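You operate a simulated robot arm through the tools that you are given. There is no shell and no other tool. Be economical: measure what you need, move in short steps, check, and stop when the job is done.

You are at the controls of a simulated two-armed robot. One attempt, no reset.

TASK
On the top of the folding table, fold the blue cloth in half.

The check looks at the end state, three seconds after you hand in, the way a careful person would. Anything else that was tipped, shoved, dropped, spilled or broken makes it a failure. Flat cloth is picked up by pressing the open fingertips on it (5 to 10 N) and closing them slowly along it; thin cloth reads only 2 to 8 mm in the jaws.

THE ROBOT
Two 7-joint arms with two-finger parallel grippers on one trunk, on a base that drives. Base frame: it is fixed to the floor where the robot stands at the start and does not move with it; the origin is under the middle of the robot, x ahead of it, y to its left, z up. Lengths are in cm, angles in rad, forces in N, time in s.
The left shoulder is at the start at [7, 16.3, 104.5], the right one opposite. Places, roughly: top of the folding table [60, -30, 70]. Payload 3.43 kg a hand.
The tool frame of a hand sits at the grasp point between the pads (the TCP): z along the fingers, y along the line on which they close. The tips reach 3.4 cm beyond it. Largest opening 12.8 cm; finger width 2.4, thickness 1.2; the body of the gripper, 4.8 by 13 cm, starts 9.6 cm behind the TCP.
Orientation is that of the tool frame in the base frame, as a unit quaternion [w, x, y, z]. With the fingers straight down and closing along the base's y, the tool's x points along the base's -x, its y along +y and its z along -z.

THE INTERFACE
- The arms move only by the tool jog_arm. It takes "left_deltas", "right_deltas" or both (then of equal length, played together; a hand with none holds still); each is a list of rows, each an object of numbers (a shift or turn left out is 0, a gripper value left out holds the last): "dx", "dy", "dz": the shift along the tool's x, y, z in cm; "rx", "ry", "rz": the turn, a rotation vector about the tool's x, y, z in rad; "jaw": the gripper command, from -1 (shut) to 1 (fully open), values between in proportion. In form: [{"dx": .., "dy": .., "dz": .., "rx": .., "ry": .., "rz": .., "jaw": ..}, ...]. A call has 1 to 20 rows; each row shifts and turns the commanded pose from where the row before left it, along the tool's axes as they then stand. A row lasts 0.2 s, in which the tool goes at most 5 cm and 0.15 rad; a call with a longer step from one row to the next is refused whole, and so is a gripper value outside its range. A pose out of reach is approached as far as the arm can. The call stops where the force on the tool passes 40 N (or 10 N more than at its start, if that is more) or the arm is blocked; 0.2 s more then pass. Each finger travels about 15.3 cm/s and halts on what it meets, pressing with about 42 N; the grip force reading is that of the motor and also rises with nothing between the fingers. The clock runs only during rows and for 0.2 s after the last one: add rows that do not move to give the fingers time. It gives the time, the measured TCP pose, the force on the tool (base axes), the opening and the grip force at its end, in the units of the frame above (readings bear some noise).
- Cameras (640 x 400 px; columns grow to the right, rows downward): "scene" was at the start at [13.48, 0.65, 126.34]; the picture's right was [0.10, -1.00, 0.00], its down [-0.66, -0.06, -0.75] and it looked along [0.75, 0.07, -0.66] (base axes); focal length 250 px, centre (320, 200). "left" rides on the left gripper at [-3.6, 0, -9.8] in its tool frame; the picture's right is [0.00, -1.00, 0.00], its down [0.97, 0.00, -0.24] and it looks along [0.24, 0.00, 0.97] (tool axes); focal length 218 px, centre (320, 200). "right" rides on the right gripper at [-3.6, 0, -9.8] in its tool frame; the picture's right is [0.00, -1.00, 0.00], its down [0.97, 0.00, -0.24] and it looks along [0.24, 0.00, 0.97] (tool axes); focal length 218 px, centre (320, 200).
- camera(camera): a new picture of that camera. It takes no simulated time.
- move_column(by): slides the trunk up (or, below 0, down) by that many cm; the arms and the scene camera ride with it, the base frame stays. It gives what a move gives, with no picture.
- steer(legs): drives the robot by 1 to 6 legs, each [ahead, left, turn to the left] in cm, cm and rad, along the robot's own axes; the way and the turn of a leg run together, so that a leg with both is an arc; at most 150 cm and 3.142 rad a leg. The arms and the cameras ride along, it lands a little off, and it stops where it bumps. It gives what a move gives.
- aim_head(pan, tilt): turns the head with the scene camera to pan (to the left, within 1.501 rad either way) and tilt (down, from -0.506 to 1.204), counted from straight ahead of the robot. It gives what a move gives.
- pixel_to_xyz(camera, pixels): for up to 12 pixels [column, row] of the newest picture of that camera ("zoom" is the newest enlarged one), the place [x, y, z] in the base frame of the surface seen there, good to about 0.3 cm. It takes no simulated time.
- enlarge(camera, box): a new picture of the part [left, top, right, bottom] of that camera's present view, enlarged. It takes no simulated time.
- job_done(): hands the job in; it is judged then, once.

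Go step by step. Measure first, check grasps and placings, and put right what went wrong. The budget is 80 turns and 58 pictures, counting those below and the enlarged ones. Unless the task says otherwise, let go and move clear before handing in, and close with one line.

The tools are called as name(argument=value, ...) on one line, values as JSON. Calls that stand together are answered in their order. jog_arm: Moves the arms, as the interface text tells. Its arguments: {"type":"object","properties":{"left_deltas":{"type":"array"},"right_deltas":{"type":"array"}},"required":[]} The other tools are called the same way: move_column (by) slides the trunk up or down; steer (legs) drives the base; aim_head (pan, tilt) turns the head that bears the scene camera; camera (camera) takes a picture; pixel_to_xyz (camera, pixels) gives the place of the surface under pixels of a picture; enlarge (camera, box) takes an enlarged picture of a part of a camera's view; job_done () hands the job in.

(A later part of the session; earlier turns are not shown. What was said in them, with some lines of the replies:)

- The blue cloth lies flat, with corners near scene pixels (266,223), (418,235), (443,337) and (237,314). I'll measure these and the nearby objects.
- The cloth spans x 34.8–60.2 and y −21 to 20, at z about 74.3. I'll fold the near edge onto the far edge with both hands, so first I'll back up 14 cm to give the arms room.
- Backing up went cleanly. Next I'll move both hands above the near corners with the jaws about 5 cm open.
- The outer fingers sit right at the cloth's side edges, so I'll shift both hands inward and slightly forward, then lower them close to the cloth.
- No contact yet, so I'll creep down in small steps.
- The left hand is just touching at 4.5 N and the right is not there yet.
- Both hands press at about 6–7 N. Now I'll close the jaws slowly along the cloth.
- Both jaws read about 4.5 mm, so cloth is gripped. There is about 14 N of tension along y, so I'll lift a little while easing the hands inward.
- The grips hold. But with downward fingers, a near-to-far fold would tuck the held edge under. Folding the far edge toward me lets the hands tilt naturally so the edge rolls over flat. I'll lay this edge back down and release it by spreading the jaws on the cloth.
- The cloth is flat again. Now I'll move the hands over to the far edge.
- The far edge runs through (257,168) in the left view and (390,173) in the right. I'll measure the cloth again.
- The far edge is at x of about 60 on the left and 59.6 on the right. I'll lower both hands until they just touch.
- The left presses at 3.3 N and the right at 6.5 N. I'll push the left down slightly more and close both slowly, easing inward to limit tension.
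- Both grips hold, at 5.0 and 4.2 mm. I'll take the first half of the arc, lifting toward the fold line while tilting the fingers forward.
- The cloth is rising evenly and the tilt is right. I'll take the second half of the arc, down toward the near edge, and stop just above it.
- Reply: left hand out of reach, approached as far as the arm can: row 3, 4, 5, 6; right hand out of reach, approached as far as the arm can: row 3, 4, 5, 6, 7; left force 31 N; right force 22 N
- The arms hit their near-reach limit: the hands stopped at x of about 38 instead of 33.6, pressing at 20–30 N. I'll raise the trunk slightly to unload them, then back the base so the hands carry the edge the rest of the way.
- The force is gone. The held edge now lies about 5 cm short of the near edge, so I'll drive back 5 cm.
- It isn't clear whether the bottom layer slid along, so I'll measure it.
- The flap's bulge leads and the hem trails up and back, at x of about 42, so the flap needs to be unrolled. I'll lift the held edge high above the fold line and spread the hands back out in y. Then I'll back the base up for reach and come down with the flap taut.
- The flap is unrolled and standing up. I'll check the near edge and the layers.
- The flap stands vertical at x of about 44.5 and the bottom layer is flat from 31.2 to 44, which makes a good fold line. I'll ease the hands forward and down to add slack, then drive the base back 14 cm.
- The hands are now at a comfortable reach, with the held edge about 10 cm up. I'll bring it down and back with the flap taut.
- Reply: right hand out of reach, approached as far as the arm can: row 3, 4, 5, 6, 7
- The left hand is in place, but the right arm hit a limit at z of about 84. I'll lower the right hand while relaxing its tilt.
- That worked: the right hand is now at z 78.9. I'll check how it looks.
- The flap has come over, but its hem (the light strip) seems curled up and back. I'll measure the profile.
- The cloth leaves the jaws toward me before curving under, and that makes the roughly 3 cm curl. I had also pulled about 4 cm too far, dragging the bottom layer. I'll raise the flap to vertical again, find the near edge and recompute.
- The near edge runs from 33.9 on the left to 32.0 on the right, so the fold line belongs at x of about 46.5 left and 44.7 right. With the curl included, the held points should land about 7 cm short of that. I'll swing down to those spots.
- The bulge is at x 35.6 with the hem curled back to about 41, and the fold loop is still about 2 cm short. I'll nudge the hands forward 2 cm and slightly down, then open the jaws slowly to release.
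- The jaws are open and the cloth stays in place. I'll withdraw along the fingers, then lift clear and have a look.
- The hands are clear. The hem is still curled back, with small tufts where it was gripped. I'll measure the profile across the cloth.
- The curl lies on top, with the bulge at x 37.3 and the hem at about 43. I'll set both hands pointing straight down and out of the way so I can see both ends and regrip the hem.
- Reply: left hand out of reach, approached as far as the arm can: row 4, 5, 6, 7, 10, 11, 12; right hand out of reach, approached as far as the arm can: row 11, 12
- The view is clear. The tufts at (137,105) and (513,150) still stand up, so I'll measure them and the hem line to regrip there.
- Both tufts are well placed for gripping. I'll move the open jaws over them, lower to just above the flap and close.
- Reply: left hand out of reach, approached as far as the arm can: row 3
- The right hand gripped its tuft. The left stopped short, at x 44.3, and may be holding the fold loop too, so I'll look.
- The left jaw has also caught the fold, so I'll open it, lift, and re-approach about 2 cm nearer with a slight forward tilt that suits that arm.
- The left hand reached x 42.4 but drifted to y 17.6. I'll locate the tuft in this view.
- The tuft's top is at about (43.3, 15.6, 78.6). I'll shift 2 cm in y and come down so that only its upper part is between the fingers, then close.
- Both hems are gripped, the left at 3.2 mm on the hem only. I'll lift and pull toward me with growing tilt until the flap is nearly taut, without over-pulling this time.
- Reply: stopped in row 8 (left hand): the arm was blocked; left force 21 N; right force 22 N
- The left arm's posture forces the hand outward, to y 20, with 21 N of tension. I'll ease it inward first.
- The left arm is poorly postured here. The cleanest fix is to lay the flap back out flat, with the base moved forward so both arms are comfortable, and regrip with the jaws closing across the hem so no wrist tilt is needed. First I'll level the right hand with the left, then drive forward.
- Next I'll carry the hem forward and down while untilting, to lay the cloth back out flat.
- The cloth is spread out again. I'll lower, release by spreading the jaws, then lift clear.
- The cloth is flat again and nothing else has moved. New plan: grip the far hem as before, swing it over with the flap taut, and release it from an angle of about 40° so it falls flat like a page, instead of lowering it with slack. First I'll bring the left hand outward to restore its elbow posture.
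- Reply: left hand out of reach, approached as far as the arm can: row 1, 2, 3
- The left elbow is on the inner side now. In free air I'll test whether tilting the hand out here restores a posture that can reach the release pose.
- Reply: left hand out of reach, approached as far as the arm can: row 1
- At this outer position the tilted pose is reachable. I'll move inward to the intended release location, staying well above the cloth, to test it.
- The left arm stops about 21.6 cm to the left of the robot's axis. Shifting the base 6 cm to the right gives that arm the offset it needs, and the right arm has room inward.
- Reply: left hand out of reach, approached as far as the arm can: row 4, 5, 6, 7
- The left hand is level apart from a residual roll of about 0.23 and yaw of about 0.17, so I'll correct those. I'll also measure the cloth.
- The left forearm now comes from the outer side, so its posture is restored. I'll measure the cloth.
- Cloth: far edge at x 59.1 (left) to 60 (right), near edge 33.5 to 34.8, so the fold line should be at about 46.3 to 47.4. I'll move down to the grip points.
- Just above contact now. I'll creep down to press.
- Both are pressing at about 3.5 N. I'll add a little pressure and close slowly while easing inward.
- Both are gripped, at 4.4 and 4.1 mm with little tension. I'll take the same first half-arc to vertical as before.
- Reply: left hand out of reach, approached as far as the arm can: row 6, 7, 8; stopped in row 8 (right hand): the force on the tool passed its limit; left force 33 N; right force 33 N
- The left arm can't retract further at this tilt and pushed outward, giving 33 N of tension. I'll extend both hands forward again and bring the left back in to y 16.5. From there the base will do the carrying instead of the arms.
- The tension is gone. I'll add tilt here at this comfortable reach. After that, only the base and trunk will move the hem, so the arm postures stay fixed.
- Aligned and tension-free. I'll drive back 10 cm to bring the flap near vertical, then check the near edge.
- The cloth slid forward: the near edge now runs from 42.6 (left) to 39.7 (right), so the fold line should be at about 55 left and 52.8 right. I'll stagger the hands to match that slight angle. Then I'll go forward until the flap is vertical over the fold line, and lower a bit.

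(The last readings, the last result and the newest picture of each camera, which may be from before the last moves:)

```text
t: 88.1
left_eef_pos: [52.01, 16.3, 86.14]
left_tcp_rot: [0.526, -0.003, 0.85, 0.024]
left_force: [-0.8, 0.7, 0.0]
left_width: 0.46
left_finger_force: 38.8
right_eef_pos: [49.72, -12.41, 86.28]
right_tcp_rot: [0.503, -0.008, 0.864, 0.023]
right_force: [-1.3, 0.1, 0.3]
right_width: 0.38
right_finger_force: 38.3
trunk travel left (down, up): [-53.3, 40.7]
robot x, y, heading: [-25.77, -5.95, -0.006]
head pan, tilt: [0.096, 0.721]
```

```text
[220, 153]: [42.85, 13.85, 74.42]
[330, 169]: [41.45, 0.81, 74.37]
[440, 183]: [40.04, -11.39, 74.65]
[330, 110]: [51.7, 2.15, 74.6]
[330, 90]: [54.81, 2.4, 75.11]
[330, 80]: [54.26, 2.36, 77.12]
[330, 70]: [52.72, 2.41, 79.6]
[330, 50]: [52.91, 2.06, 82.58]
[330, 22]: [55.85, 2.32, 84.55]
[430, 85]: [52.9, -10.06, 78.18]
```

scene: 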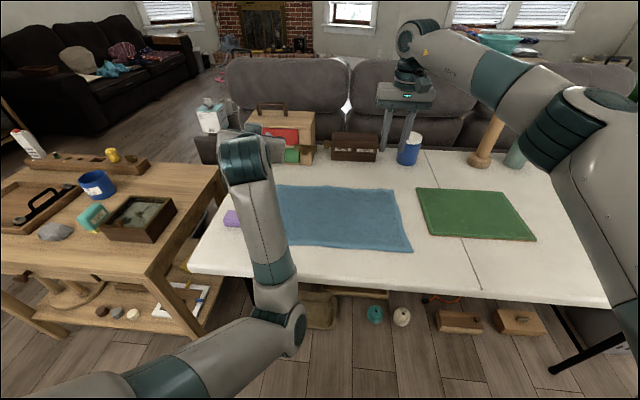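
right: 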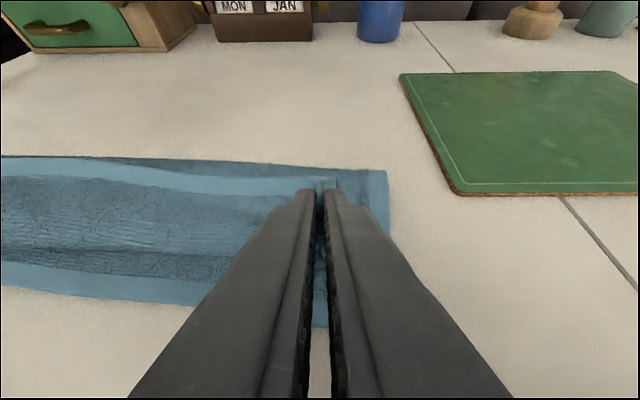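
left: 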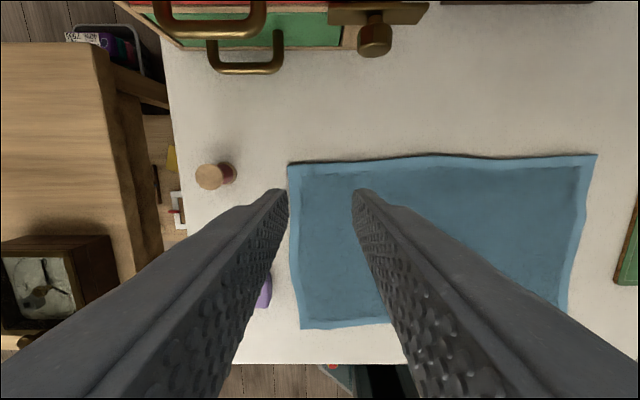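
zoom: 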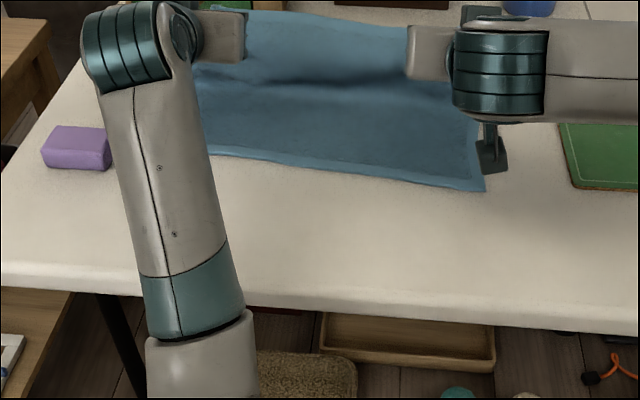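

The bottom layer is now flat from 41.5 to about 54.5, so the fold line is right. I'll swing over, alternating base and trunk to keep the flap near taut.

steer(legs=[[-4, 0, 0]])

move_column(by=-1.8)

steer(legs=[[-4, 0, 0]])

move_column(by=-1.6)

enlarge(camera="scene", box=[190, 130, 430, 280])

```text
t: 89.0
left_eef_pos: [47.92, 16.34, 86.28]
left_tcp_rot: [0.526, -0.002, 0.85, 0.023]
left_force: [0.2, 0.8, 0.5]
left_width: 0.44
left_finger_force: 39.2
right_eef_pos: [45.63, -12.32, 86.39]
right_tcp_rot: [0.503, -0.007, 0.864, 0.022]
right_force: [-0.4, 0.5, 0.0]
right_width: 0.35
right_finger_force: 38.7
trunk travel left (down, up): [-53.3, 40.7]
robot x, y, heading: [-29.37, -6.74, -0.002]
head pan, tilt: [0.096, 0.721]
```

```text
t: 89.6
left_eef_pos: [48.12, 16.35, 84.41]
left_tcp_rot: [0.525, -0.003, 0.851, 0.023]
left_force: [-0.4, -0.5, -0.6]
left_width: 0.43
left_finger_force: 38.5
right_eef_pos: [45.73, -12.46, 84.5]
right_tcp_rot: [0.503, -0.007, 0.864, 0.023]
right_force: [-0.3, 0.6, -0.6]
right_width: 0.36
right_finger_force: 38.3
trunk travel left (down, up): [-51.5, 42.5]
robot x, y, heading: [-29.26, -6.49, -0.002]
head pan, tilt: [0.096, 0.721]
```

```text
t: 90.5
left_eef_pos: [43.99, 16.27, 84.42]
left_tcp_rot: [0.527, -0.004, 0.85, 0.025]
left_force: [-1.0, -1.0, 0.7]
left_width: 0.45
left_finger_force: 38.8
right_eef_pos: [41.82, -12.41, 84.52]
right_tcp_rot: [0.504, -0.009, 0.863, 0.023]
right_force: [-0.4, 0.7, 0.6]
right_width: 0.35
right_finger_force: 37.9
trunk travel left (down, up): [-51.5, 42.5]
robot x, y, heading: [-33.76, -6.62, -0.004]
head pan, tilt: [0.096, 0.721]
```

```text
t: 91.1
left_eef_pos: [44.2, 16.34, 82.86]
left_tcp_rot: [0.526, -0.003, 0.85, 0.024]
left_force: [0.2, -0.2, -0.3]
left_width: 0.43
left_finger_force: 39.2
right_eef_pos: [41.76, -12.37, 82.93]
right_tcp_rot: [0.503, -0.008, 0.864, 0.023]
right_force: [0.5, 1.6, 0.3]
right_width: 0.37
right_finger_force: 38.2
trunk travel left (down, up): [-49.9, 44.1]
robot x, y, heading: [-33.57, -6.69, -0.008]
head pan, tilt: [0.096, 0.721]
```

```text
2.67 times, centred on (310, 205) of scene
```

zoom: 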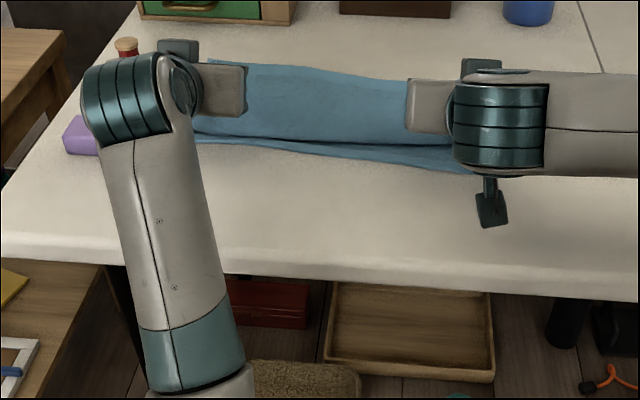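

pixel_to_xyz(camera="zoom", pixels=[[330, 72], [330, 85], [330, 100], [330, 115], [330, 130], [330, 140], [330, 146], [330, 154], [250, 68], [250, 130], [250, 144], [400, 165]])

```text
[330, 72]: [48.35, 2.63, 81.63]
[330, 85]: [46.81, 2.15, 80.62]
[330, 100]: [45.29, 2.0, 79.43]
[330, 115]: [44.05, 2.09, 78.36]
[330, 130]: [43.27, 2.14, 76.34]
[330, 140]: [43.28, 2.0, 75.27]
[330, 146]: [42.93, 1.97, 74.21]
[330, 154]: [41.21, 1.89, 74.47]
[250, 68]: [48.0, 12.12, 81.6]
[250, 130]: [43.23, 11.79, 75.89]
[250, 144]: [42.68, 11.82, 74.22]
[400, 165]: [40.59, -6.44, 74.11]
```

The slack makes the flap bulge below the hands (bulge at x 43, hem above at 48). It has to be pulled straight past the near edge first, so I'll back off 8 cm and lower 3 cm to roll the flap out flat. Then I'll correct the overhang from above.

steer(legs=[[-8, 0, 0]])

move_column(by=-3)

enlarge(camera="scene", box=[190, 120, 430, 270])

```text
t: 92.2
left_eef_pos: [36.19, 16.25, 82.95]
left_tcp_rot: [0.526, -0.003, 0.85, 0.024]
left_force: [-0.3, 0.0, -0.3]
left_width: 0.44
left_finger_force: 38.7
right_eef_pos: [33.84, -12.51, 82.96]
right_tcp_rot: [0.503, -0.007, 0.864, 0.023]
right_force: [0.0, 0.3, -0.2]
right_width: 0.39
right_finger_force: 37.6
trunk travel left (down, up): [-49.9, 44.1]
robot x, y, heading: [-41.36, -6.4, -0.005]
head pan, tilt: [0.096, 0.721]
```

```text
t: 92.9
left_eef_pos: [36.24, 16.37, 79.82]
left_tcp_rot: [0.525, -0.003, 0.851, 0.024]
left_force: [-0.2, -0.5, 0.5]
left_width: 0.44
left_finger_force: 38.6
right_eef_pos: [33.99, -12.43, 79.83]
right_tcp_rot: [0.503, -0.007, 0.864, 0.023]
right_force: [0.0, 0.3, 0.4]
right_width: 0.36
right_finger_force: 38.4
trunk travel left (down, up): [-46.9, 47.1]
robot x, y, heading: [-41.22, -6.7, -0.005]
head pan, tilt: [0.096, 0.721]
```

```text
2.67 times, centred on (310, 195) of scene
```

zoom: 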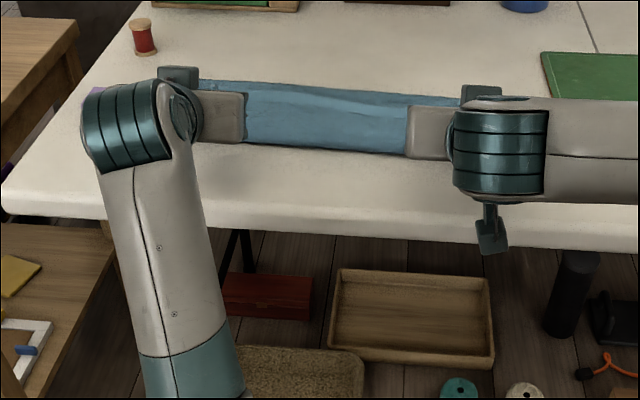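

pixel_to_xyz(camera="zoom", pixels=[[330, 85], [330, 92], [330, 98], [330, 104], [330, 115], [330, 130], [330, 142], [330, 149], [255, 140], [400, 152], [255, 85], [400, 95]])

```text
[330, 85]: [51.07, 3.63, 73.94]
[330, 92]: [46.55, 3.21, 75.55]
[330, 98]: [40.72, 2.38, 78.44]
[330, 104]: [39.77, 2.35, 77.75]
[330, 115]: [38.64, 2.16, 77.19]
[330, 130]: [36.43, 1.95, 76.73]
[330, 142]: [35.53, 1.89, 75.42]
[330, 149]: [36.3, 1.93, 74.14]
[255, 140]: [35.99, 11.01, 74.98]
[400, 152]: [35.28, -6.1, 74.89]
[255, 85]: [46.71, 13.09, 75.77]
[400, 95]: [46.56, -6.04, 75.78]
```

The curl is still about 5 cm (bulge 35.5, hem 40.7). I'll roll it fully out past the near edge, so the hem ends up pointing toward me, and release it there. After that I can regrip the hem from above in its final orientation and place it precisely.

steer(legs=[[-6.5, 0, 0]])

move_column(by=-1.5)

jog_arm(left_deltas=[{"jaw": -0.7}, {"jaw": -0.4}, {}, {"dz": -2, "dx": -0.3}, {"dz": -3, "dx": -1}, {"dx": -3, "dz": -1}, {"dx": -4}, {"dx": -4}, {"dx": -3}, {}], right_deltas=[{"jaw": -0.7}, {"jaw": -0.4}, {}, {"dz": -2, "dx": -0.3}, {"dz": -3, "dx": -1}, {"dx": -3, "dz": -1}, {"dx": -4}, {"dx": -4}, {"dx": -3}, {}])

enlarge(camera="scene", box=[190, 100, 430, 250])

```text
t: 93.9
left_eef_pos: [29.57, 16.24, 79.83]
left_tcp_rot: [0.526, -0.002, 0.85, 0.023]
left_force: [-1.1, 0.0, 0.1]
left_width: 0.47
left_finger_force: 38.1
right_eef_pos: [27.35, -12.42, 80.03]
right_tcp_rot: [0.504, -0.006, 0.863, 0.022]
right_force: [0.0, -0.4, -0.3]
right_width: 0.35
right_finger_force: 38.2
trunk travel left (down, up): [-46.9, 47.1]
robot x, y, heading: [-47.76, -6.39, -0.004]
head pan, tilt: [0.096, 0.721]
```

```text
t: 94.5
left_eef_pos: [29.67, 16.15, 78.29]
left_tcp_rot: [0.526, -0.002, 0.85, 0.023]
left_force: [0.5, -0.1, 0.4]
left_width: 0.44
left_finger_force: 38.6
right_eef_pos: [27.38, -12.46, 78.48]
right_tcp_rot: [0.503, -0.006, 0.864, 0.023]
right_force: [0.2, 0.1, -0.4]
right_width: 0.36
right_finger_force: 38.1
trunk travel left (down, up): [-45.4, 48.6]
robot x, y, heading: [-48.06, -6.55, -0.004]
head pan, tilt: [0.096, 0.721]
```

```text
t: 96.8
left_eef_pos: [31.22, 15.64, 94.65]
left_tcp_rot: [0.525, -0.002, 0.851, 0.024]
left_force: [-0.2, -1.2, 0.0]
left_width: 3.85
left_finger_force: 0.1
right_eef_pos: [29.79, -12.93, 94.7]
right_tcp_rot: [0.503, -0.007, 0.864, 0.024]
right_force: [0.2, 0.3, 0.7]
right_width: 3.85
right_finger_force: 0.1
trunk travel left (down, up): [-45.4, 48.6]
robot x, y, heading: [-47.73, -6.46, -0.003]
head pan, tilt: [0.096, 0.721]
```

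```text
2.67 times, centred on (310, 175) of scene
```

zoom: 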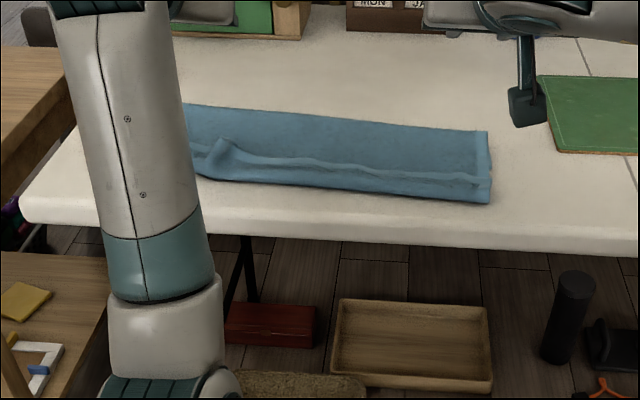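

This looks much better: only a narrow curled hem remains along the near side (rows 160–200). I'll measure it.

pixel_to_xyz(camera="zoom", pixels=[[330, 116], [330, 135], [330, 152], [330, 162], [330, 170], [330, 180], [330, 190], [487, 133], [490, 170], [488, 202], [220, 145], [225, 176]])

```text
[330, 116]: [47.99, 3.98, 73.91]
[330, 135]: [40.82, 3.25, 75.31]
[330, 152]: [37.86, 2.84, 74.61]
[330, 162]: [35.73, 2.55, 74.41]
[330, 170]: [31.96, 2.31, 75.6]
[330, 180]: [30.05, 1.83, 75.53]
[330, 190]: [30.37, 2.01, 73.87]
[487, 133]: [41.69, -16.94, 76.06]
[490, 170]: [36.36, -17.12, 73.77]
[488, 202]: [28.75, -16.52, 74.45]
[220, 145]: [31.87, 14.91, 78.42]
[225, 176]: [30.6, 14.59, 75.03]
```

The hem is turned back by about 3 cm (bulge 30, hem edge about 33, opening away from me). I'll point the fingers down, open them wide and place them just beyond the hem edge. Sweeping gently toward me should then flip it open.

jog_arm(left_deltas=[{"ry": 0.139, "jaw": 0.8}, {"ry": 0.139}, {"ry": 0.139}, {"ry": 0.139}, {"ry": 0.139}, {"ry": 0.139}, {"ry": 0.139}, {"ry": 0.139}, {}], right_deltas=[{"ry": 0.132, "jaw": 0.8}, {"ry": 0.132}, {"ry": 0.132}, {"ry": 0.132}, {"ry": 0.132}, {"ry": 0.132}, {"ry": 0.132}, {"ry": 0.132}, {}])

steer(legs=[[6, 0, 0]])

camera(camera="left")

```text
t: 98.8
left_eef_pos: [31.2, 15.52, 94.67]
left_tcp_rot: [-0.003, -0.013, 1.0, 0.019]
left_force: [0.5, -1.1, 0.1]
left_width: 11.5
left_finger_force: 0.1
right_eef_pos: [29.76, -13.06, 94.73]
right_tcp_rot: [-0.001, -0.017, 1.0, 0.016]
right_force: [0.1, -0.7, -0.4]
right_width: 11.51
right_finger_force: 0.1
trunk travel left (down, up): [-45.4, 48.6]
robot x, y, heading: [-48.33, -6.67, -0.007]
head pan, tilt: [0.096, 0.721]
```

```text
t: 99.7
left_eef_pos: [37.51, 15.62, 94.53]
left_tcp_rot: [-0.003, -0.014, 1.0, 0.017]
left_force: [0.9, 0.0, -0.5]
left_width: 11.52
left_finger_force: 0.0
right_eef_pos: [35.97, -13.0, 94.57]
right_tcp_rot: [-0.001, -0.016, 1.0, 0.016]
right_force: [-0.1, -0.1, -0.8]
right_width: 11.54
right_finger_force: 0.1
trunk travel left (down, up): [-45.4, 48.6]
robot x, y, heading: [-41.99, -6.47, -0.008]
head pan, tilt: [0.096, 0.721]
```

```text
6 pictures are left
```

left: 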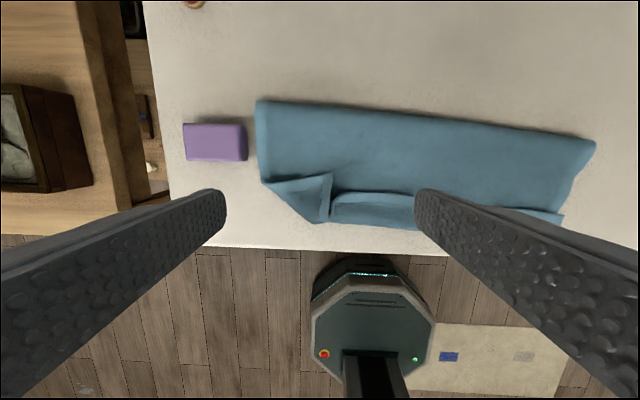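

This overhead view is clear: the fold's far edge runs from (257,100) to (595,140), with the turned hem along row ~193. I'll measure it.

pixel_to_xyz(camera="left", pixels=[[260, 105], [425, 117], [590, 143], [264, 180], [312, 219], [330, 175], [370, 195], [370, 225], [400, 193], [562, 217], [300, 187], [575, 195]])

```text
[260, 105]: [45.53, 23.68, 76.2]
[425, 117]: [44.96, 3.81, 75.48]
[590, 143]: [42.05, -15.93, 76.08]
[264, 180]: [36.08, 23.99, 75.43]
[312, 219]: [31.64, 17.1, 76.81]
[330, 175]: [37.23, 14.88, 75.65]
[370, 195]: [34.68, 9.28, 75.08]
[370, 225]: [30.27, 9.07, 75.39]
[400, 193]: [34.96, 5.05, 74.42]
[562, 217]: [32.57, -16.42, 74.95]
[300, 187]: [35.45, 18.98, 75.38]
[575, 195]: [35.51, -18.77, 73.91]
```

The fingers are placed just beyond the hem edge. I'll lower them until they barely clear the flap, then use the base to sweep toward me and flip the hem.

jog_arm(left_deltas=[{"dz": 4}, {"dz": 4}, {"dz": 4}, {"dz": 3.2}, {"dz": 0.9}, {}], right_deltas=[{"dz": 4}, {"dz": 4}, {"dz": 4}, {"dz": 3.2}, {"dz": 0.9}, {}])

steer(legs=[[-8.5, 0, 0]])

jog_arm(left_deltas=[{"dz": -4}, {"dz": -4}, {"dz": -4}, {"dz": -4}, {}], right_deltas=[{"dz": -4}, {"dz": -4}, {"dz": -4}, {"dz": -4}, {}])

camera(camera="scene")

```text
t: 101.1
left_eef_pos: [37.47, 16.17, 78.63]
left_tcp_rot: [-0.003, -0.014, 1.0, 0.019]
left_force: [0.8, -0.5, 0.2]
left_width: 11.55
left_finger_force: 0.1
right_eef_pos: [36.04, -12.46, 78.61]
right_tcp_rot: [-0.001, -0.016, 1.0, 0.017]
right_force: [0.5, 0.4, 0.6]
right_width: 11.51
right_finger_force: 0.1
trunk travel left (down, up): [-45.4, 48.6]
robot x, y, heading: [-41.77, -6.1, -0.006]
head pan, tilt: [0.096, 0.721]
```

```text
t: 102.2
left_eef_pos: [28.92, 16.26, 78.68]
left_tcp_rot: [-0.001, -0.013, 1.0, 0.019]
left_force: [-0.5, -0.3, 0.3]
left_width: 11.52
left_finger_force: 0.0
right_eef_pos: [27.45, -12.59, 78.78]
right_tcp_rot: [0.0, -0.017, 1.0, 0.015]
right_force: [0.1, -0.6, 0.4]
right_width: 11.52
right_finger_force: 0.0
trunk travel left (down, up): [-45.4, 48.6]
robot x, y, heading: [-50.28, -6.56, -0.007]
head pan, tilt: [0.096, 0.721]
```

```text
t: 103.4
left_eef_pos: [29.23, 15.6, 94.65]
left_tcp_rot: [-0.004, -0.014, 1.0, 0.019]
left_force: [0.3, -0.5, 0.2]
left_width: 11.53
left_finger_force: 0.1
right_eef_pos: [27.69, -13.2, 94.7]
right_tcp_rot: [-0.002, -0.017, 1.0, 0.016]
right_force: [1.0, -0.1, 0.2]
right_width: 11.51
right_finger_force: 0.1
trunk travel left (down, up): [-45.4, 48.6]
robot x, y, heading: [-50.12, -6.38, -0.003]
head pan, tilt: [0.096, 0.721]
```

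```text
5 pictures are left
```

scene: 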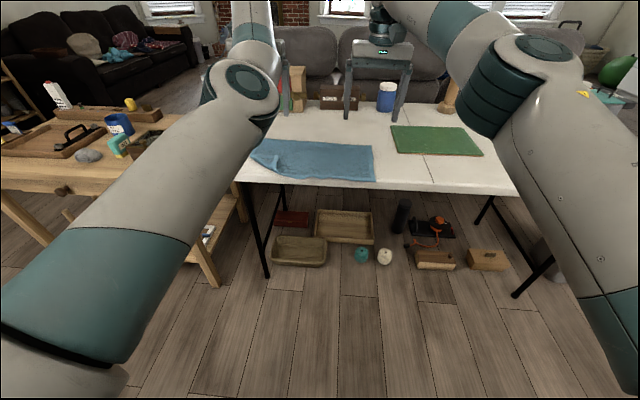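

Most of the hem now lies flat toward me, though the left corner near (262,165) still looks turned. I'll measure.

pixel_to_xyz(camera="scene", pixels=[[373, 147], [374, 180], [340, 178], [340, 144], [300, 174], [300, 142], [275, 170], [275, 178], [254, 157], [262, 145], [372, 168], [320, 168]])

enlarge(camera="scene", box=[235, 130, 395, 195])

```text
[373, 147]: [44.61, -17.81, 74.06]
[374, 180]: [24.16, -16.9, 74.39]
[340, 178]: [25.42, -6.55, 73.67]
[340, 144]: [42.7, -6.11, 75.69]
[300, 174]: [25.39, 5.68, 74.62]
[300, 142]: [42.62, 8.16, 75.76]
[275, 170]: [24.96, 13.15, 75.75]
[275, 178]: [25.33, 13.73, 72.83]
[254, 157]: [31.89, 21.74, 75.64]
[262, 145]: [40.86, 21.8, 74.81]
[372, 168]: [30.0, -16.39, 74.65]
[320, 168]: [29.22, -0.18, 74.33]
```

```text
4.00 times, centred on (315, 162) of scene
```

zoom: 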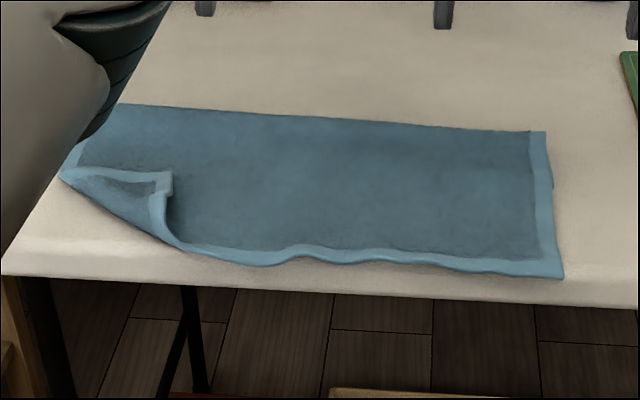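

The hem is flat along x of about 25, except the left corner, which is still turned back (tip at zoom (170,174)). I'll get its coordinates.

pixel_to_xyz(camera="zoom", pixels=[[168, 176], [152, 200], [66, 176], [180, 243], [240, 258], [190, 180], [120, 175], [440, 262], [545, 272], [125, 107], [300, 112], [540, 134]])

```text
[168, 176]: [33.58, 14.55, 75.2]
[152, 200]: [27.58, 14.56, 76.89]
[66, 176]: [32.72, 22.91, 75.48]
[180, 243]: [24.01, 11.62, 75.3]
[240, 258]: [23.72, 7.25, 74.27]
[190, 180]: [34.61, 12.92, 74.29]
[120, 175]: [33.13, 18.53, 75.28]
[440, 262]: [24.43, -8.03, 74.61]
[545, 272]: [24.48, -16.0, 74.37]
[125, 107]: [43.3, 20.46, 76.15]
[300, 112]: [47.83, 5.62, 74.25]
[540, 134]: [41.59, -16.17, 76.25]
```

The corner tip is at (33.6, 14.6). With the left fingers closed, I'll come down just inside it, sweep diagonally outward with the base to flip it, then lift.

steer(legs=[[6.5, 0, 0]])

jog_arm(left_deltas=[{"dy": -1.4, "jaw": -1}, {"dy": -1.4, "dz": 2}, {"dz": 4}, {"dz": 4}, {"dz": 4}, {"dz": 1.2}, {"dz": 0.8}, {}])

steer(legs=[[-8.5, 7.5, 0]])

jog_arm(left_deltas=[{"dz": -4, "jaw": -0.22}, {"dz": -4}, {"dz": -4}, {}], right_deltas=[{"jaw": -0.22}, {}, {}, {}])

enlarge(camera="scene", box=[215, 110, 415, 235])

```text
t: 104.4
left_eef_pos: [35.36, 15.78, 94.51]
left_tcp_rot: [-0.002, -0.012, 1.0, 0.019]
left_force: [1.5, -1.0, -1.0]
left_width: 11.53
left_finger_force: 0.0
right_eef_pos: [34.18, -13.1, 94.63]
right_tcp_rot: [-0.001, -0.016, 1.0, 0.015]
right_force: [-0.1, -0.4, -0.5]
right_width: 11.54
right_finger_force: 0.0
trunk travel left (down, up): [-45.4, 48.6]
robot x, y, heading: [-43.71, -6.59, -0.007]
head pan, tilt: [0.096, 0.721]
```

```text
t: 106.2
left_eef_pos: [35.45, 13.53, 78.64]
left_tcp_rot: [-0.002, -0.013, 1.0, 0.017]
left_force: [0.3, -0.6, 0.6]
left_width: 0.0
left_finger_force: 33.1
right_eef_pos: [34.24, -13.28, 94.7]
right_tcp_rot: [0.0, -0.017, 1.0, 0.015]
right_force: [-0.4, -0.2, 1.1]
right_width: 11.53
right_finger_force: 0.1
trunk travel left (down, up): [-45.4, 48.6]
robot x, y, heading: [-43.79, -6.29, -0.009]
head pan, tilt: [0.096, 0.721]
```

```text
t: 107.4
left_eef_pos: [26.77, 21.16, 78.83]
left_tcp_rot: [-0.002, -0.013, 1.0, 0.018]
left_force: [-0.5, -0.1, 0.2]
left_width: 0.0
left_finger_force: 33.1
right_eef_pos: [25.62, -5.5, 94.88]
right_tcp_rot: [0.0, -0.016, 1.0, 0.016]
right_force: [0.4, -0.3, 0.1]
right_width: 11.53
right_finger_force: 0.1
trunk travel left (down, up): [-45.4, 48.6]
robot x, y, heading: [-52.12, 1.06, -0.008]
head pan, tilt: [0.096, 0.721]
```

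```text
t: 108.4
left_eef_pos: [27.12, 20.85, 90.52]
left_tcp_rot: [-0.003, -0.014, 1.0, 0.018]
left_force: [-0.6, -0.1, -0.9]
left_width: 4.98
left_finger_force: 0.1
right_eef_pos: [25.68, -5.67, 94.61]
right_tcp_rot: [-0.001, -0.016, 1.0, 0.016]
right_force: [-0.5, 0.0, -0.3]
right_width: 4.98
right_finger_force: 0.0
trunk travel left (down, up): [-45.4, 48.6]
robot x, y, heading: [-52.05, 0.96, -0.004]
head pan, tilt: [0.096, 0.721]
```

```text
3.20 times, centred on (315, 172) of scene
```

zoom: 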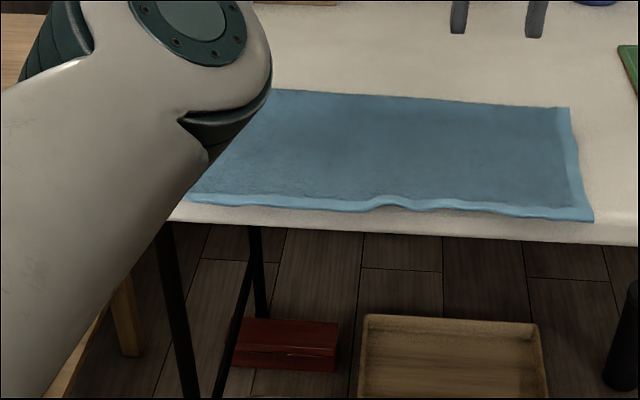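

The hem and corner now lie completely flat toward me. I'll shift the base to centre the hands, go down on the hem (x about 26) and press.

steer(legs=[[0, -5, 0]])

jog_arm(left_deltas=[{"dx": 0.8, "dy": 0.6, "dz": 2}, {"dy": 0.6, "dz": 3}, {"dz": 3}, {"dz": 3}, {"dz": 1.2}, {"dz": 0.4}, {"dz": 0.2}, {}], right_deltas=[{"dx": -0.4, "dy": -0.7, "dz": 3.5}, {"dy": -0.7, "dz": 4}, {"dz": 4}, {"dz": 3.5}, {"dz": 1.25}, {"dz": 0.4}, {"dz": 0.2}, {}])

```text
t: 109.3
left_eef_pos: [26.87, 15.9, 90.55]
left_tcp_rot: [-0.004, -0.013, 1.0, 0.019]
left_force: [-0.3, 0.2, 0.4]
left_width: 4.99
left_finger_force: 0.0
right_eef_pos: [25.64, -10.62, 94.68]
right_tcp_rot: [-0.002, -0.017, 1.0, 0.017]
right_force: [0.4, -0.8, 0.8]
right_width: 4.99
right_finger_force: 0.0
trunk travel left (down, up): [-45.4, 48.6]
robot x, y, heading: [-52.2, -3.58, -0.008]
head pan, tilt: [0.096, 0.721]
```

```text
t: 111.1
left_eef_pos: [25.88, 17.73, 77.85]
left_tcp_rot: [-0.002, -0.014, 1.0, 0.018]
left_force: [1.3, 0.3, 4.7]
left_width: 4.99
left_finger_force: 0.1
right_eef_pos: [25.98, -11.23, 77.81]
right_tcp_rot: [-0.001, -0.017, 1.0, 0.016]
right_force: [0.7, -0.5, 2.7]
right_width: 4.97
right_finger_force: 0.1
trunk travel left (down, up): [-45.4, 48.6]
robot x, y, heading: [-51.97, -3.84, -0.008]
head pan, tilt: [0.096, 0.721]
5 turns are left
```

Both are pressing at 3–5 N, with 5 turns left. I'll close slowly on the hem. Then, using trunk and base only, I'll carry it up and over so the flap stands vertical and the bottom layer lies out flat, and look.

jog_arm(left_deltas=[{"dz": 0.08}, {"jaw": -0.28}, {"jaw": -0.34}, {"jaw": -0.4}, {"jaw": -0.46}, {"jaw": -0.52}, {"jaw": -0.58}, {"jaw": -0.64}, {"jaw": -0.7, "dy": -0.1}, {"jaw": -0.76, "dy": -0.1}, {"jaw": -0.82, "dy": -0.1}, {"jaw": -0.88, "dy": -0.1}, {"jaw": -0.94}, {"jaw": -1}, {}, {}], right_deltas=[{"dz": 0.14}, {"jaw": -0.28}, {"jaw": -0.34}, {"jaw": -0.4}, {"jaw": -0.46}, {"jaw": -0.52}, {"jaw": -0.58}, {"jaw": -0.64}, {"jaw": -0.7, "dy": 0.1}, {"jaw": -0.76, "dy": 0.1}, {"jaw": -0.82, "dy": 0.1}, {"jaw": -0.88, "dy": 0.1}, {"jaw": -0.94}, {"jaw": -1}, {}, {}])

move_column(by=3)

steer(legs=[[8, 0, 0]])

move_column(by=7)

steer(legs=[[13.5, 0, 0]])

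enlarge(camera="scene", box=[215, 130, 455, 280])

```text
t: 114.5
left_eef_pos: [25.93, 17.2, 77.76]
left_tcp_rot: [-0.002, -0.013, 1.0, 0.018]
left_force: [-0.5, -2.6, 5.9]
left_width: 0.47
left_finger_force: 39.3
right_eef_pos: [25.97, -10.97, 77.88]
right_tcp_rot: [0.0, -0.017, 1.0, 0.016]
right_force: [-0.4, 1.4, 4.0]
right_width: 0.35
right_finger_force: 37.8
trunk travel left (down, up): [-45.4, 48.6]
robot x, y, heading: [-52.31, -3.9, -0.002]
head pan, tilt: [0.096, 0.721]
```

```text
t: 115.3
left_eef_pos: [26.14, 17.33, 80.57]
left_tcp_rot: [-0.004, -0.012, 1.0, 0.018]
left_force: [0.6, -2.5, -0.9]
left_width: 0.49
left_finger_force: 39.7
right_eef_pos: [26.08, -10.9, 80.54]
right_tcp_rot: [-0.001, -0.017, 1.0, 0.015]
right_force: [-0.6, 1.8, -0.5]
right_width: 0.35
right_finger_force: 38.0
trunk travel left (down, up): [-48.4, 45.6]
robot x, y, heading: [-52.66, -3.82, -0.007]
head pan, tilt: [0.096, 0.721]
```

```text
t: 116.3
left_eef_pos: [34.26, 17.11, 80.61]
left_tcp_rot: [-0.004, -0.013, 1.0, 0.018]
left_force: [-0.4, -2.5, 0.0]
left_width: 0.48
left_finger_force: 39.3
right_eef_pos: [34.18, -11.21, 80.62]
right_tcp_rot: [-0.002, -0.016, 1.0, 0.016]
right_force: [0.3, 1.6, -0.6]
right_width: 0.33
right_finger_force: 37.5
trunk travel left (down, up): [-48.4, 45.6]
robot x, y, heading: [-43.98, -3.96, -0.007]
head pan, tilt: [0.096, 0.721]
```

```text
t: 117.4
left_eef_pos: [34.18, 17.05, 87.53]
left_tcp_rot: [-0.003, -0.013, 1.0, 0.018]
left_force: [0.2, -2.3, -1.0]
left_width: 0.5
left_finger_force: 39.3
right_eef_pos: [34.18, -11.11, 87.57]
right_tcp_rot: [-0.001, -0.017, 1.0, 0.016]
right_force: [-0.8, 2.4, 0.1]
right_width: 0.33
right_finger_force: 38.3
trunk travel left (down, up): [-55.4, 38.6]
robot x, y, heading: [-44.63, -3.73, -0.007]
head pan, tilt: [0.096, 0.721]
```

```text
t: 118.7
left_eef_pos: [47.58, 16.97, 87.67]
left_tcp_rot: [-0.002, -0.012, 1.0, 0.019]
left_force: [-0.1, -2.3, -1.1]
left_width: 0.48
left_finger_force: 39.6
right_eef_pos: [47.46, -11.26, 87.64]
right_tcp_rot: [-0.001, -0.016, 1.0, 0.017]
right_force: [-0.3, 2.4, -1.4]
right_width: 0.34
right_finger_force: 38.3
trunk travel left (down, up): [-55.4, 38.6]
robot x, y, heading: [-30.58, -3.9, -0.013]
head pan, tilt: [0.096, 0.721]
```

```text
2.67 times, centred on (335, 205) of scene
4 turns are left
```

zoom: 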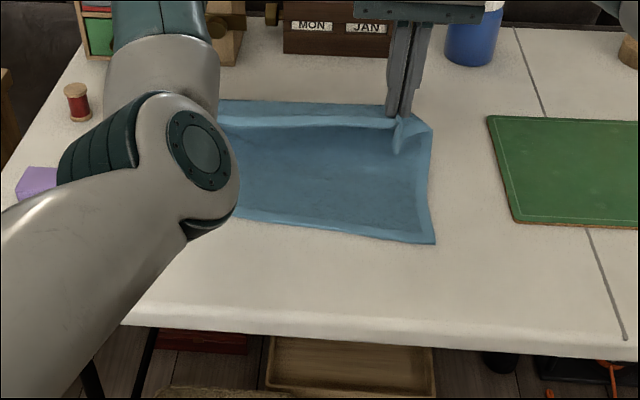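

The flap is held up with the hem facing me, and the near edge is visible along rows 215–242. I'll measure it to set the final placement.

pixel_to_xyz(camera="zoom", pixels=[[250, 221], [330, 231], [432, 241], [330, 190], [330, 170], [330, 155], [330, 145], [330, 130], [330, 122], [330, 108], [400, 150], [425, 180]])

```text
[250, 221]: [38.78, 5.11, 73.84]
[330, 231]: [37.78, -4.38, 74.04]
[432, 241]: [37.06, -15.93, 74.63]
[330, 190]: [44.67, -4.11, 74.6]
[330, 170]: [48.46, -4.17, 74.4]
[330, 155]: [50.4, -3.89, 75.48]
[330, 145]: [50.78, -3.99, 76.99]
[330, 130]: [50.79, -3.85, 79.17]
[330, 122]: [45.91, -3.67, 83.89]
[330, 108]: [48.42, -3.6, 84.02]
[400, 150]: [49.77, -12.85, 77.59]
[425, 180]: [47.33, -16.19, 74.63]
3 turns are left
```

The near edge is at x 39.8 (left) to 37.3 (right) and the fold is at about 51, which is a good half line. I'll stagger the hands to match and swing the hem down onto the near edge with trunk and base steps. Then I'll release by spreading the jaws, lift clear and look.

jog_arm(left_deltas=[{"dx": -0.62}, {"dx": -0.62}, {}], right_deltas=[{"dx": 0.62}, {"dx": 0.62}, {}])

move_column(by=-1.5)

steer(legs=[[-3, 0, 0]])

move_column(by=-2.5)

steer(legs=[[-2.7, 0, 0]])

move_column(by=-4)

steer(legs=[[-1.6, 0, 0]])

move_column(by=-1.35)

jog_arm(left_deltas=[{"dz": 0.2}, {}, {"jaw": -0.9}, {"jaw": -0.8}, {"jaw": -0.7}, {"jaw": -0.6}, {"jaw": -0.5}, {"jaw": -0.4}, {"jaw": -0.3}, {"jaw": -0.2}, {"dz": -1}, {"dz": -3}, {"dz": -4}, {"dz": -4}, {"dz": -4}, {}], right_deltas=[{"dz": 0.2}, {}, {"jaw": -0.9}, {"jaw": -0.8}, {"jaw": -0.7}, {"jaw": -0.6}, {"jaw": -0.5}, {"jaw": -0.4}, {"jaw": -0.3}, {"jaw": -0.2}, {"dz": -1}, {"dz": -3}, {"dz": -4}, {"dz": -4}, {"dz": -4}, {}])

camera(camera="scene")

camera(camera="right")

```text
t: 119.5
left_eef_pos: [48.85, 17.09, 87.66]
left_tcp_rot: [-0.002, -0.012, 1.0, 0.018]
left_force: [-0.2, -3.4, 0.3]
left_width: 0.52
left_finger_force: 40.1
right_eef_pos: [46.24, -11.33, 87.5]
right_tcp_rot: [-0.001, -0.016, 1.0, 0.017]
right_force: [-0.2, 3.1, -0.1]
right_width: 0.37
right_finger_force: 38.1
trunk travel left (down, up): [-55.4, 38.6]
robot x, y, heading: [-30.92, -4.24, -0.012]
head pan, tilt: [0.096, 0.721]
```

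```text
t: 120.2
left_eef_pos: [48.76, 16.9, 86.24]
left_tcp_rot: [-0.003, -0.012, 1.0, 0.019]
left_force: [-0.4, -3.7, 0.0]
left_width: 0.5
left_finger_force: 39.1
right_eef_pos: [46.27, -11.34, 86.21]
right_tcp_rot: [-0.001, -0.016, 1.0, 0.016]
right_force: [0.6, 4.0, -0.1]
right_width: 0.36
right_finger_force: 37.8
trunk travel left (down, up): [-53.9, 40.1]
robot x, y, heading: [-30.92, -3.91, -0.008]
head pan, tilt: [0.096, 0.721]
```

```text
t: 121.0
left_eef_pos: [45.91, 16.97, 86.0]
left_tcp_rot: [-0.003, -0.013, 1.0, 0.018]
left_force: [-0.6, -2.5, 0.5]
left_width: 0.5
left_finger_force: 39.5
right_eef_pos: [43.19, -11.25, 86.07]
right_tcp_rot: [-0.002, -0.015, 1.0, 0.016]
right_force: [-0.7, 2.6, -0.2]
right_width: 0.37
right_finger_force: 38.0
trunk travel left (down, up): [-53.9, 40.1]
robot x, y, heading: [-33.56, -3.62, -0.005]
head pan, tilt: [0.096, 0.721]
```

```text
t: 121.7
left_eef_pos: [45.81, 16.92, 83.73]
left_tcp_rot: [-0.003, -0.012, 1.0, 0.019]
left_force: [-0.7, -2.7, -0.6]
left_width: 0.47
left_finger_force: 38.6
right_eef_pos: [43.24, -11.22, 83.78]
right_tcp_rot: [0.0, -0.016, 1.0, 0.016]
right_force: [-0.1, 3.3, 0.6]
right_width: 0.36
right_finger_force: 38.5
trunk travel left (down, up): [-51.4, 42.6]
robot x, y, heading: [-33.78, -3.64, -0.012]
head pan, tilt: [0.096, 0.721]
```

```text
t: 122.5
left_eef_pos: [43.23, 17.02, 83.59]
left_tcp_rot: [-0.002, -0.012, 1.0, 0.018]
left_force: [-0.5, -3.8, -0.4]
left_width: 0.47
left_finger_force: 39.1
right_eef_pos: [40.55, -11.34, 83.62]
right_tcp_rot: [-0.001, -0.016, 1.0, 0.017]
right_force: [0.7, 3.1, 0.1]
right_width: 0.36
right_finger_force: 38.1
trunk travel left (down, up): [-51.4, 42.6]
robot x, y, heading: [-36.51, -4.24, -0.006]
head pan, tilt: [0.096, 0.721]
```

```text
t: 123.3
left_eef_pos: [43.15, 16.9, 79.59]
left_tcp_rot: [-0.002, -0.012, 1.0, 0.018]
left_force: [-1.0, -3.6, -0.1]
left_width: 0.48
left_finger_force: 39.4
right_eef_pos: [40.59, -11.31, 79.69]
right_tcp_rot: [-0.002, -0.015, 1.0, 0.016]
right_force: [-0.6, 3.1, 0.1]
right_width: 0.34
right_finger_force: 37.6
trunk travel left (down, up): [-47.4, 46.6]
robot x, y, heading: [-36.48, -4.2, -0.009]
head pan, tilt: [0.096, 0.721]
```

```text
t: 124.1
left_eef_pos: [41.62, 16.87, 79.59]
left_tcp_rot: [-0.003, -0.012, 1.0, 0.018]
left_force: [0.0, -3.4, 0.2]
left_width: 0.49
left_finger_force: 39.8
right_eef_pos: [38.88, -11.22, 79.52]
right_tcp_rot: [-0.002, -0.015, 1.0, 0.017]
right_force: [-0.3, 3.6, 1.2]
right_width: 0.35
right_finger_force: 38.7
trunk travel left (down, up): [-47.4, 46.6]
robot x, y, heading: [-38.04, -3.74, -0.011]
head pan, tilt: [0.096, 0.721]
```

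```text
t: 124.7
left_eef_pos: [41.55, 16.87, 78.27]
left_tcp_rot: [-0.002, -0.011, 1.0, 0.019]
left_force: [-0.4, -3.6, 4.6]
left_width: 0.47
left_finger_force: 39.6
right_eef_pos: [38.86, -11.37, 78.41]
right_tcp_rot: [0.0, -0.017, 1.0, 0.017]
right_force: [0.5, 2.9, 1.9]
right_width: 0.33
right_finger_force: 38.1
trunk travel left (down, up): [-46.0, 48.0]
robot x, y, heading: [-37.79, -3.84, -0.009]
head pan, tilt: [0.096, 0.721]
```

```text
t: 128.1
left_eef_pos: [42.1, 16.1, 93.79]
left_tcp_rot: [-0.004, -0.013, 1.0, 0.018]
left_force: [0.1, 0.1, 0.3]
left_width: 5.11
left_finger_force: 0.1
right_eef_pos: [38.99, -11.76, 94.03]
right_tcp_rot: [-0.003, -0.016, 1.0, 0.017]
right_force: [0.7, -0.7, 1.1]
right_width: 5.13
right_finger_force: 0.1
trunk travel left (down, up): [-46.0, 48.0]
robot x, y, heading: [-37.82, -3.99, -0.005]
head pan, tilt: [0.096, 0.721]
```

```text
1 pictures are left
```

scene: 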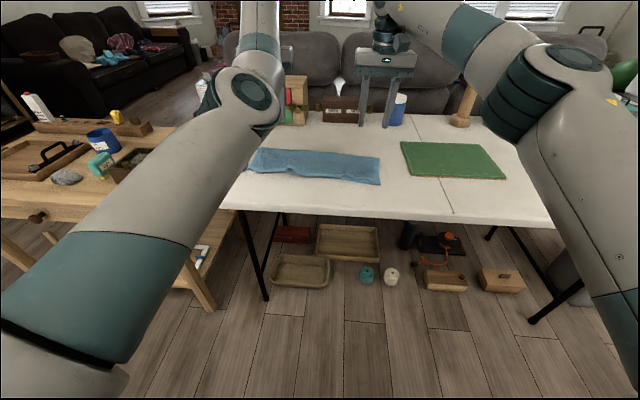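

```text
0 pictures are left
2 turns are left
```

right: 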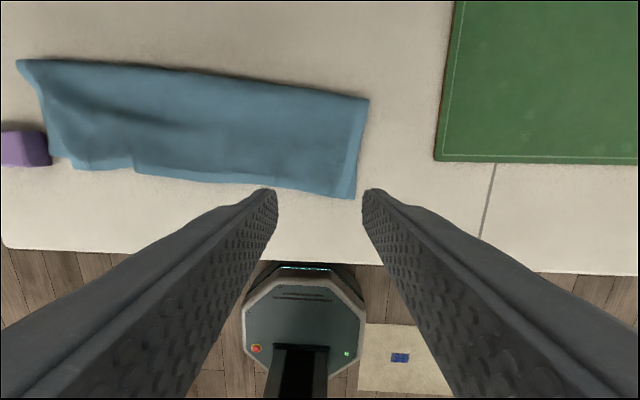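

The overhead view shows the cloth folded in half: the hem lies along the near edge, the fold is on the far side, and the layers are aligned. Both hands are open and well clear, and nothing else has been disturbed, so I'm handing in.

job_done()

```text
The job is handed in.
```

The blue cloth is folded in half on the table, its far edge brought over onto its near edge; both hands are open and clear, and nothing else looked disturbed in the last pictures.
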